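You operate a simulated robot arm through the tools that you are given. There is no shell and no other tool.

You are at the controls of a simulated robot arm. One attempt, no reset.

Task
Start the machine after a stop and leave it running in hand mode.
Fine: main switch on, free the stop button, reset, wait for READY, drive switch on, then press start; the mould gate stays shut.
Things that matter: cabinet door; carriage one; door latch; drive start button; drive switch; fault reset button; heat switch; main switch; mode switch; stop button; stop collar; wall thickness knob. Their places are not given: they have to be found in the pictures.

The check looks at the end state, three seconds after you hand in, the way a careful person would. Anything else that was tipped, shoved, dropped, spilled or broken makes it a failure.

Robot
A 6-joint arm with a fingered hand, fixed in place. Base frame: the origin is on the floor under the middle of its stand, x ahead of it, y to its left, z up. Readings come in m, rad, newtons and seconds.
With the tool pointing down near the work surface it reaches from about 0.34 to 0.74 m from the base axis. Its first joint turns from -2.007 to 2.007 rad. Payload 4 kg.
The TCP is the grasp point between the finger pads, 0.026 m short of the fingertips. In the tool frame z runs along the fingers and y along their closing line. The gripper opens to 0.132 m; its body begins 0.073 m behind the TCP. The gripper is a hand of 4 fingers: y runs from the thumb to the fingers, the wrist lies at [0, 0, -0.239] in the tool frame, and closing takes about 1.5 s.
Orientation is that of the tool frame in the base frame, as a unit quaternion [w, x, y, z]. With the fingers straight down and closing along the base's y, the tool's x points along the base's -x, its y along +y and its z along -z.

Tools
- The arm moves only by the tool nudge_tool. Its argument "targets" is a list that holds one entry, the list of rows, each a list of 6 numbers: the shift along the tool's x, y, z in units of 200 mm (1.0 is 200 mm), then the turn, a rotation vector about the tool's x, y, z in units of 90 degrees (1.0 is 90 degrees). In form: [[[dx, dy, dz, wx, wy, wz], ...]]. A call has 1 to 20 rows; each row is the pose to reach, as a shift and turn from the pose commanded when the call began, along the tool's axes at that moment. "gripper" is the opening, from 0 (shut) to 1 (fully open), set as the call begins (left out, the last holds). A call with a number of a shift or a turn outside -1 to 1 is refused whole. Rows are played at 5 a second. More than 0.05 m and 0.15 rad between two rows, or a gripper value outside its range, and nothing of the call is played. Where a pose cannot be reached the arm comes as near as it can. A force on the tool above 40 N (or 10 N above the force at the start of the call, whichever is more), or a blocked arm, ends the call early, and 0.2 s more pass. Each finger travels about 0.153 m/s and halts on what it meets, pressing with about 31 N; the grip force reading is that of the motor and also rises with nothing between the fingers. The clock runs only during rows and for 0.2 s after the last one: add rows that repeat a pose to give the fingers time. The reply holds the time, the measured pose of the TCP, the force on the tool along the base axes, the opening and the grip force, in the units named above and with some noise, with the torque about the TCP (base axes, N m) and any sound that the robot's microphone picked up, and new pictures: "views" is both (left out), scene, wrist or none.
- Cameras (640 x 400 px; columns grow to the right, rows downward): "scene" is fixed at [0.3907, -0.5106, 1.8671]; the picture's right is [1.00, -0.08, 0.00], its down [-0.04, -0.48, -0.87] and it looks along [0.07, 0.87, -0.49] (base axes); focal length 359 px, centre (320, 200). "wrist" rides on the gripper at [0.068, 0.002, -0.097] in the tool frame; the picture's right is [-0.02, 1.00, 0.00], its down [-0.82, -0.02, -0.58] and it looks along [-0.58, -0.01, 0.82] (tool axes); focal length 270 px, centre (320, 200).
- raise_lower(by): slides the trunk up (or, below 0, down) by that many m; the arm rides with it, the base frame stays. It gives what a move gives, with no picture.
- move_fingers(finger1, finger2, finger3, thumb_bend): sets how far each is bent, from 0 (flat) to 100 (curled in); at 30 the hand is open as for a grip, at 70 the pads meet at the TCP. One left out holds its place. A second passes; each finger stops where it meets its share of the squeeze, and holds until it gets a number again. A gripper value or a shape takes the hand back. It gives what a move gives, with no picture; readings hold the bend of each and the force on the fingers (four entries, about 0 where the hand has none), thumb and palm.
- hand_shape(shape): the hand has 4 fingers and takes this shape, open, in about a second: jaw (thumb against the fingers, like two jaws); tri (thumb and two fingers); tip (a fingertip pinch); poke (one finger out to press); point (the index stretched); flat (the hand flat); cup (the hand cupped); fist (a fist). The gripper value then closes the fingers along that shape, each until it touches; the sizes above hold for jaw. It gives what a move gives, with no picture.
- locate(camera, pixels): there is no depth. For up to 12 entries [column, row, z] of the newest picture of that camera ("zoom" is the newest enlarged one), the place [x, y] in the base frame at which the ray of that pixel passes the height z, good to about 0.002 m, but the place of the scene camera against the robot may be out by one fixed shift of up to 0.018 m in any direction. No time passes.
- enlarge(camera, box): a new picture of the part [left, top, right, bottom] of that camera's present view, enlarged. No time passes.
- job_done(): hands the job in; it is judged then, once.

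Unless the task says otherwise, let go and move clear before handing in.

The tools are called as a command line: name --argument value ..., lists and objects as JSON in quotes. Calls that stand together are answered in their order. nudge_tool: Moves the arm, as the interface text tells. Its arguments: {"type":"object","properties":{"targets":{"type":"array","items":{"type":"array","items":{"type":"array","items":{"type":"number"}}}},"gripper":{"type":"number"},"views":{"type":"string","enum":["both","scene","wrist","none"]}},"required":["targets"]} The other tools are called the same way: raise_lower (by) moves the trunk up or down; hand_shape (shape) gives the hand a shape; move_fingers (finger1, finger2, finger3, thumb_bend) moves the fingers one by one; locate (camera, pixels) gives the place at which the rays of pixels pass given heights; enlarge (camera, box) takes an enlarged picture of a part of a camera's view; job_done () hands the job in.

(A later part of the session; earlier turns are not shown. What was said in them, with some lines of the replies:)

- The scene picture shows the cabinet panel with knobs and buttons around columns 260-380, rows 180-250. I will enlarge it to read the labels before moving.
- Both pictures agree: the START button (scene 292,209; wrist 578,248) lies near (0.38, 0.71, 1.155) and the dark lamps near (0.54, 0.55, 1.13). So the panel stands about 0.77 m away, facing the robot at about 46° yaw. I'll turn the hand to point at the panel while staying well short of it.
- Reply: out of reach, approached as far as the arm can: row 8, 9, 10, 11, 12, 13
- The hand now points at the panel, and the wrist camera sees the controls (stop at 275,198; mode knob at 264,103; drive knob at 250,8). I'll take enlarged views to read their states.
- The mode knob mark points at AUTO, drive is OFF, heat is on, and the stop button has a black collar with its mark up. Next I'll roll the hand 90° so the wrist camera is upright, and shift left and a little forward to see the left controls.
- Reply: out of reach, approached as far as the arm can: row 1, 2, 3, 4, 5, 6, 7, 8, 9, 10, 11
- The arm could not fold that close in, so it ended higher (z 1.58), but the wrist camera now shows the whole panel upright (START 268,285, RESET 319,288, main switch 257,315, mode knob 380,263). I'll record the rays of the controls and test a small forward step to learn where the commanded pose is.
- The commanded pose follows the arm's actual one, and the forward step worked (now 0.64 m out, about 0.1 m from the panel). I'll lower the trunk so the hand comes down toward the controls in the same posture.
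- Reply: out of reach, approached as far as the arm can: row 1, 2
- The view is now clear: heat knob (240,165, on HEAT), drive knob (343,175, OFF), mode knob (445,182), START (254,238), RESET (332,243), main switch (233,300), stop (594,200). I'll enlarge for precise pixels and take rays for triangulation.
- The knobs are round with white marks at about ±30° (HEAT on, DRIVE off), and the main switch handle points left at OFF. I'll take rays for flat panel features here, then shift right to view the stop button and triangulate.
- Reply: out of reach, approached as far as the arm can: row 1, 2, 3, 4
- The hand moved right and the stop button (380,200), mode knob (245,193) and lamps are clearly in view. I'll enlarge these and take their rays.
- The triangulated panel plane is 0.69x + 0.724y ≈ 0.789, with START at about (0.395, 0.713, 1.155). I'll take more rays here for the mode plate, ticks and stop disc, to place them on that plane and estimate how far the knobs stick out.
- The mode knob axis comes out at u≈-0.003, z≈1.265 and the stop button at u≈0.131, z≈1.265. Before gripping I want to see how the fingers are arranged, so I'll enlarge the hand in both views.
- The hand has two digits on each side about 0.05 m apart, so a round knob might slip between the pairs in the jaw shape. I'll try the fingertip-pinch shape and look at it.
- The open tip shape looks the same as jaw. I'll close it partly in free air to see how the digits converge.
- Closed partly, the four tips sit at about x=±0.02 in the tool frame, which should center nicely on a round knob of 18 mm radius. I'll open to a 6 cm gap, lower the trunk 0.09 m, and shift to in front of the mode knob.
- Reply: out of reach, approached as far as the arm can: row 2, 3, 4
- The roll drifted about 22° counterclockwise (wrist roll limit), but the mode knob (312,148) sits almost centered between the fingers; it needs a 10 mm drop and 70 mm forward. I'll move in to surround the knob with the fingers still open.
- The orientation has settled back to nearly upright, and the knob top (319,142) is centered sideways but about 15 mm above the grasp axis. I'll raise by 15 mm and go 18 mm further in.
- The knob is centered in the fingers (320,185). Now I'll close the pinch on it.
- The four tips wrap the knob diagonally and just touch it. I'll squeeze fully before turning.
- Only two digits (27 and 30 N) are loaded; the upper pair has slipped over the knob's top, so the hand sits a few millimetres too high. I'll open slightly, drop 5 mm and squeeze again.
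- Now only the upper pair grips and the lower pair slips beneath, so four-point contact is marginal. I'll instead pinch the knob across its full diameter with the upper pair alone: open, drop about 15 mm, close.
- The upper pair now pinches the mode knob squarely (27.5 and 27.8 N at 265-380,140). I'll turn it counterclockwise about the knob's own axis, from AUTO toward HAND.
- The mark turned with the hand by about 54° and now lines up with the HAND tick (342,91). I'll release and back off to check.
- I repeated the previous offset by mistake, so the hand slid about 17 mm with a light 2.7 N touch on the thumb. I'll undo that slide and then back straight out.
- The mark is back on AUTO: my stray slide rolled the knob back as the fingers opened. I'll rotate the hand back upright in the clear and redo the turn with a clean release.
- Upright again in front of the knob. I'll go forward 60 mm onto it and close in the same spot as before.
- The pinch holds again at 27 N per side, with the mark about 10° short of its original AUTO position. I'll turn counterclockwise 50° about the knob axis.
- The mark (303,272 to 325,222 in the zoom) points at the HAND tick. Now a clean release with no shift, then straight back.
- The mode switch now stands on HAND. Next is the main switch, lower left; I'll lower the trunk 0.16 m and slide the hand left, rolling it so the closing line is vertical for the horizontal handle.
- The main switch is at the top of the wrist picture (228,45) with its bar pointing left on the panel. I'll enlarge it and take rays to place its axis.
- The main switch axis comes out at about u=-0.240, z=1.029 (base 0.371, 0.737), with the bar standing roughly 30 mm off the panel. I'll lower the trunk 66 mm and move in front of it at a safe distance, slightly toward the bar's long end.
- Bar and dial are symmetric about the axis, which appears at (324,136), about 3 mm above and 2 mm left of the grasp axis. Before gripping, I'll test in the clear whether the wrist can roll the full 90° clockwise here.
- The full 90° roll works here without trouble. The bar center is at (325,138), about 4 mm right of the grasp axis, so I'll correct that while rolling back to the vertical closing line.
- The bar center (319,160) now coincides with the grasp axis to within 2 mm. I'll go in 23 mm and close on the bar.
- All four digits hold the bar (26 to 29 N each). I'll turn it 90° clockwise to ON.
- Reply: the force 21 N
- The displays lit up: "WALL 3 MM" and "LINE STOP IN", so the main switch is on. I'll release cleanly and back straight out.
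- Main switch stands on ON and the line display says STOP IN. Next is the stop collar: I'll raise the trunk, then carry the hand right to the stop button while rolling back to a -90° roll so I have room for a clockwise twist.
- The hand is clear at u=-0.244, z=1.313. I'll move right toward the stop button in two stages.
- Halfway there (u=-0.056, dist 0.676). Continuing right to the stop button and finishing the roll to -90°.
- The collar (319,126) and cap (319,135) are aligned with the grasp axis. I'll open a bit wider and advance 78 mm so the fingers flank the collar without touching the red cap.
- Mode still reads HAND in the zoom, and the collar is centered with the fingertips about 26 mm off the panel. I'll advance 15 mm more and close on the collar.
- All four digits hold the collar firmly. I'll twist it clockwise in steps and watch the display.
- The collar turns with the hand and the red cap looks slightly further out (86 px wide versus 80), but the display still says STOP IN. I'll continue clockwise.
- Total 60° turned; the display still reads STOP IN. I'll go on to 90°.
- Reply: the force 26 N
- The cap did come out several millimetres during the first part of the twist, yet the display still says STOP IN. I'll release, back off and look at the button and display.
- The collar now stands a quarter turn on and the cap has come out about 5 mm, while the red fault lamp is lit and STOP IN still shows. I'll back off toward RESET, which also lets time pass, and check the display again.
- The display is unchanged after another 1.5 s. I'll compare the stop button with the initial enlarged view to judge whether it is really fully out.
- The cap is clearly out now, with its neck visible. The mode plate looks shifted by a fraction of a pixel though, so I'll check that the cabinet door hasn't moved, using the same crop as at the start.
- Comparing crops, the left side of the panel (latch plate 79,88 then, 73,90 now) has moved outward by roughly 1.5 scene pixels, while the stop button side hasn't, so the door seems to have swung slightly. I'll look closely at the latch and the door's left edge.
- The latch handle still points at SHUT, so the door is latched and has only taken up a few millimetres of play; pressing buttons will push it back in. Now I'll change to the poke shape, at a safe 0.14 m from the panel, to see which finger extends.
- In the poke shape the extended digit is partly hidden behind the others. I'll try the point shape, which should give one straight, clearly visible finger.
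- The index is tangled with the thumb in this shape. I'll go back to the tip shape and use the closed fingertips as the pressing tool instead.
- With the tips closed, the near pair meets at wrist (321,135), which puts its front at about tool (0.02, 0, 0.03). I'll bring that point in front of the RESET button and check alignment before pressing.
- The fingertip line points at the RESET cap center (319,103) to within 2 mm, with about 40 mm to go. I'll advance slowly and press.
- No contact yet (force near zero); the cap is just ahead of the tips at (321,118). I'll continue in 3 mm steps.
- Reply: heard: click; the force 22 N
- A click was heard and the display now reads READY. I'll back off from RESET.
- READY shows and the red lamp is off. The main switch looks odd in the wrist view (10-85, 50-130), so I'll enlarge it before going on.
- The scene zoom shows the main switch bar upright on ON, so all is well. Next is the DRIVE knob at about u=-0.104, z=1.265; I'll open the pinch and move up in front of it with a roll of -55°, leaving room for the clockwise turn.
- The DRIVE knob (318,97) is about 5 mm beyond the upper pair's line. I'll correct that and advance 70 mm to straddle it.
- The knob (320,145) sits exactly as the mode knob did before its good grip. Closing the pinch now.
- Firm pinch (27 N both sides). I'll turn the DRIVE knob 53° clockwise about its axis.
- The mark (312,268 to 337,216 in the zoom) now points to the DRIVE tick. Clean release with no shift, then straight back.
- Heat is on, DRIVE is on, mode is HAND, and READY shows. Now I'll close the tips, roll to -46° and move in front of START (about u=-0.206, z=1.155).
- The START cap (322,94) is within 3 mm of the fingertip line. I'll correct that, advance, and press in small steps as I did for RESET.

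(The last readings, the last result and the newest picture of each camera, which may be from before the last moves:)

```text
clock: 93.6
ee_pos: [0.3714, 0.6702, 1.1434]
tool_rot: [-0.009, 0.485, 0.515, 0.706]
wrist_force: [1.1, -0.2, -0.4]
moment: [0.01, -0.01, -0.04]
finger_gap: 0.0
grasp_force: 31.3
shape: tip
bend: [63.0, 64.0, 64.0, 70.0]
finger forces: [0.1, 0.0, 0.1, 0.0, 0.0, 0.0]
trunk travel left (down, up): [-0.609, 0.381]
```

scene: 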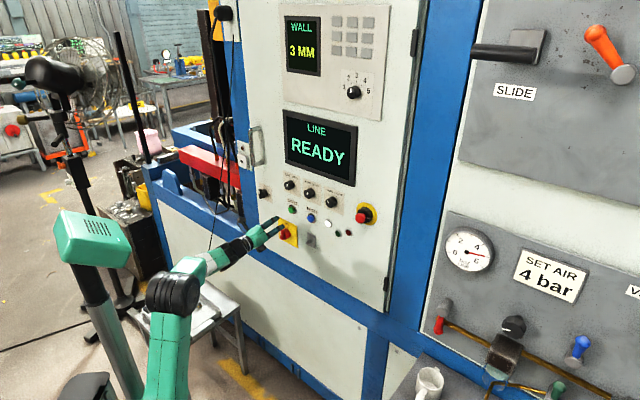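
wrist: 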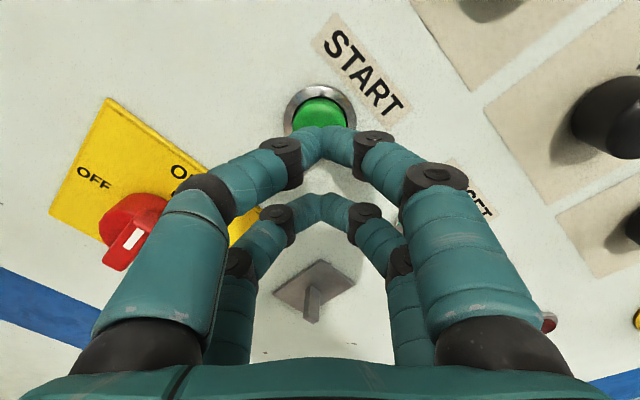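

The tips are just short of the cap (319,115). Pressing in 3 mm steps now.

nudge_tool --targets '[[[0.01, 0, 0.02, 0, 0, 0], [0.01, 0, 0.04, 0, 0, 0], [0.01, 0, 0.055, 0, 0, 0], [0.01, 0, 0.07, 0, 0, 0], [0.01, 0, 0.08, 0, 0, 0], [0.01, 0, 0.08, 0, 0, 0]]]' --views "both"

```text
clock: 95.0
ee_pos: [0.3793, 0.6816, 1.1455]
tool_rot: [-0.008, 0.487, 0.512, 0.707]
wrist_force: [-5.3, -8.0, -1.2]
moment: [0.03, -0.04, 0.03]
finger_gap: 0.0
grasp_force: 31.3
shape: tip
bend: [64.0, 64.0, 64.0, 70.0]
finger forces: [0.0, 0.0, 0.0, 0.0, 0.1, 0.1]
trunk travel left (down, up): [-0.609, 0.381]
heard: click
```

scene: 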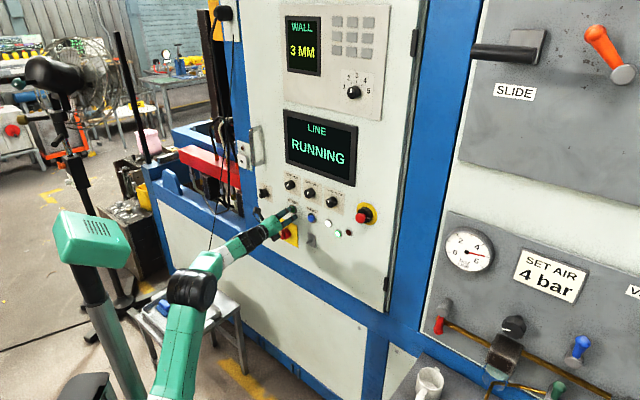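
wrist: 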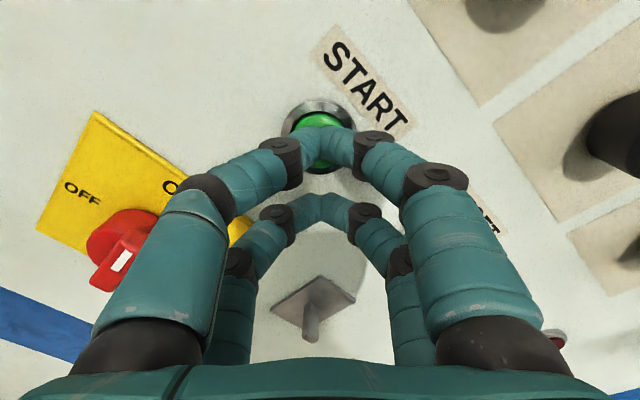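

A click, and the display reads RUNNING with the green lamp lit. I'll back straight off from START and check everything.

nudge_tool --targets '[[[0, 0, -0.06, 0, 0, 0], [0, 0, -0.16, 0, 0, 0], [0, 0, -0.28, 0, 0, 0], [0, 0, -0.4, 0, 0, 0], [0, 0, -0.5, 0, 0, 0], [0, 0, -0.5, 0, 0, 0]]]' --views "both"

enlarge --camera "scene" --box '[240, 160, 400, 260]'

enlarge --camera "scene" --box '[200, 100, 330, 260]'

```text
clock: 96.4
ee_pos: [0.3124, 0.609, 1.1445]
tool_rot: [-0.007, 0.486, 0.514, 0.707]
wrist_force: [0.1, 0.3, -1.0]
moment: [0.01, 0.01, 0.0]
finger_gap: 0.0
grasp_force: 30.8
shape: tip
bend: [64.0, 64.0, 64.0, 70.0]
finger forces: [0.0, 0.0, 0.1, 0.1, 0.1, 0.0]
trunk travel left (down, up): [-0.609, 0.381]
```

scene: 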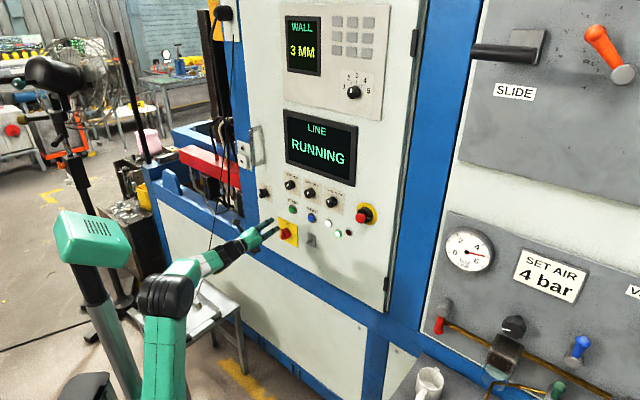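
wrist: 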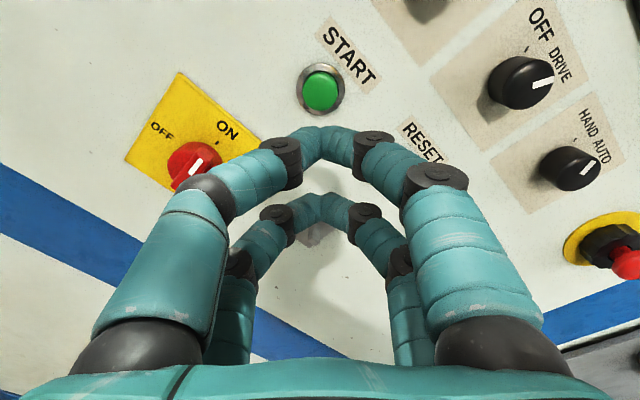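

```text
4.00 times, centred on (320, 210) of scene
```

zoom: 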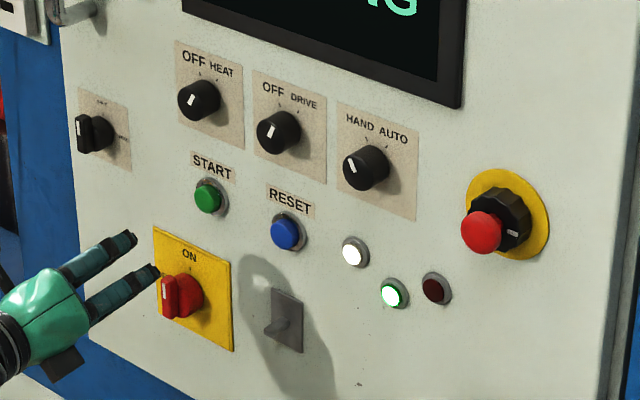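

```text
2.50 times, centred on (265, 180) of scene
```

zoom: 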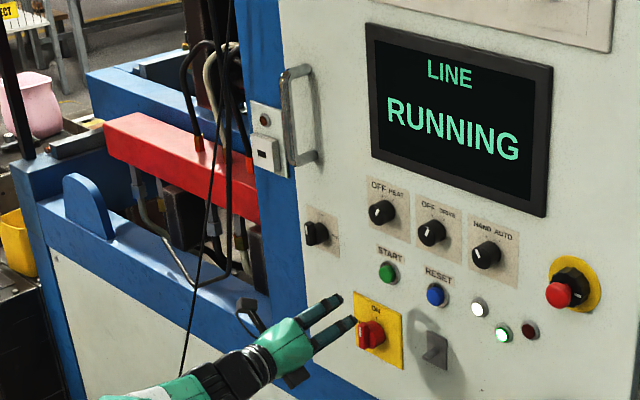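

Everything reads correctly: RUNNING, green lamp lit, main ON, stop out, heat and drive on, mode on HAND, and the door is back in its original place. I'll move a bit further clear and confirm it keeps running.

nudge_tool --targets '[[[0, 0, -0.08, 0, 0, 0], [0, 0, -0.16, 0, 0, 0], [0, 0, -0.24, 0, 0, 0], [0, 0, -0.24, 0, 0, 0], [0, 0, -0.24, 0, 0, 0]]]' --gripper 0.5 --views "both"

enlarge --camera "scene" --box '[240, 100, 400, 260]'

```text
clock: 97.6
ee_pos: [0.2809, 0.5732, 1.1437]
tool_rot: [-0.008, 0.486, 0.514, 0.707]
wrist_force: [-0.3, 0.1, -0.3]
moment: [-0.02, 0.04, 0.0]
finger_gap: 0.0656
grasp_force: 0.1
shape: tip
bend: [73.0, 73.0, 73.0, 70.0]
finger forces: [0.0, 0.0, 0.1, 0.0, 0.0, 0.0]
trunk travel left (down, up): [-0.609, 0.381]
```

scene: 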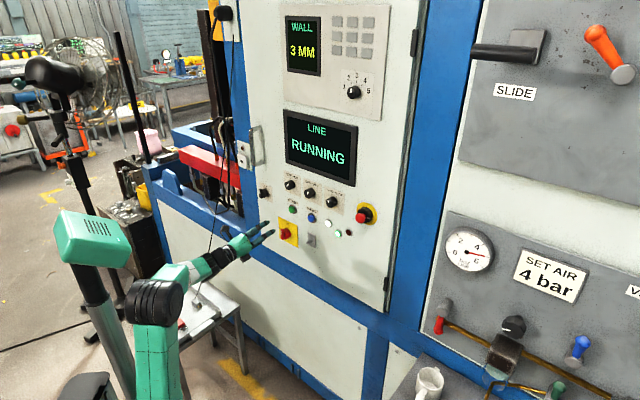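
wrist: 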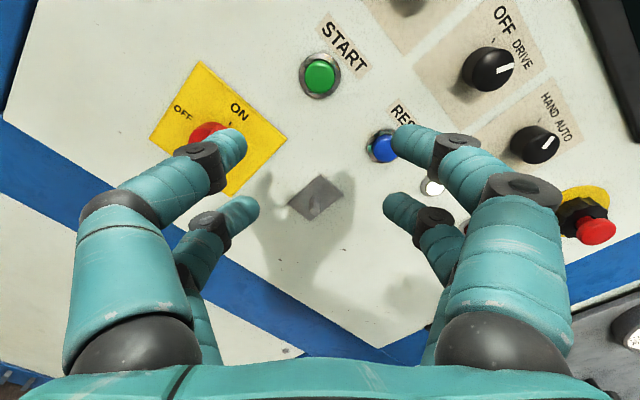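

```text
2.50 times, centred on (320, 180) of scene
```

zoom: 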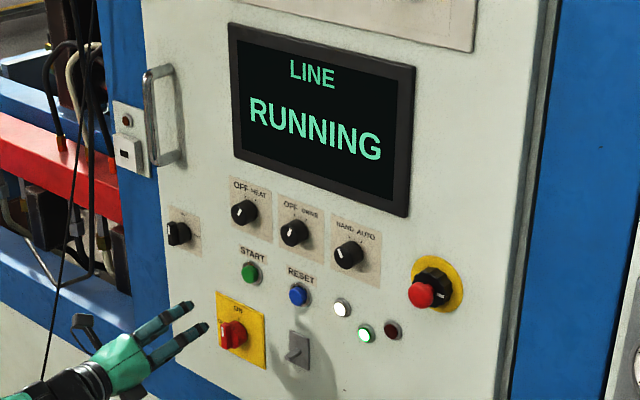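

The machine keeps RUNNING in hand mode with the hand clear of the panel and nothing else disturbed, so I'm handing in.

job_done

```text
The job is handed in.
```

The machine is running in hand mode. The display reads LINE RUNNING and the green lamp is lit.

| Item | State at hand-in |
|---|---|
| Main switch | ON |
| Stop button | Freed by turning the collar clockwise; the cap is out |
| Reset | Pressed; the display then went to READY |
| Drive switch | On |
| Heat switch | On, not touched |
| Mode switch | HAND |
| Wall thickness | Still showing 3 MM, knob not touched |
| Door latch | SHUT, not touched |
| Mould gate | Not touched |

- **Mode switch:** it started on AUTO. I set it to HAND, but an arm move I made by mistake rolled it back, so I set it a second time. This was before the main switch was on.
- **Cabinet door:** while I worked the switches, the door moved outward a few millimetres with the latch still at SHUT. Pressing the buttons pushed it back to where it started.

The hand is open and clear of the panel.
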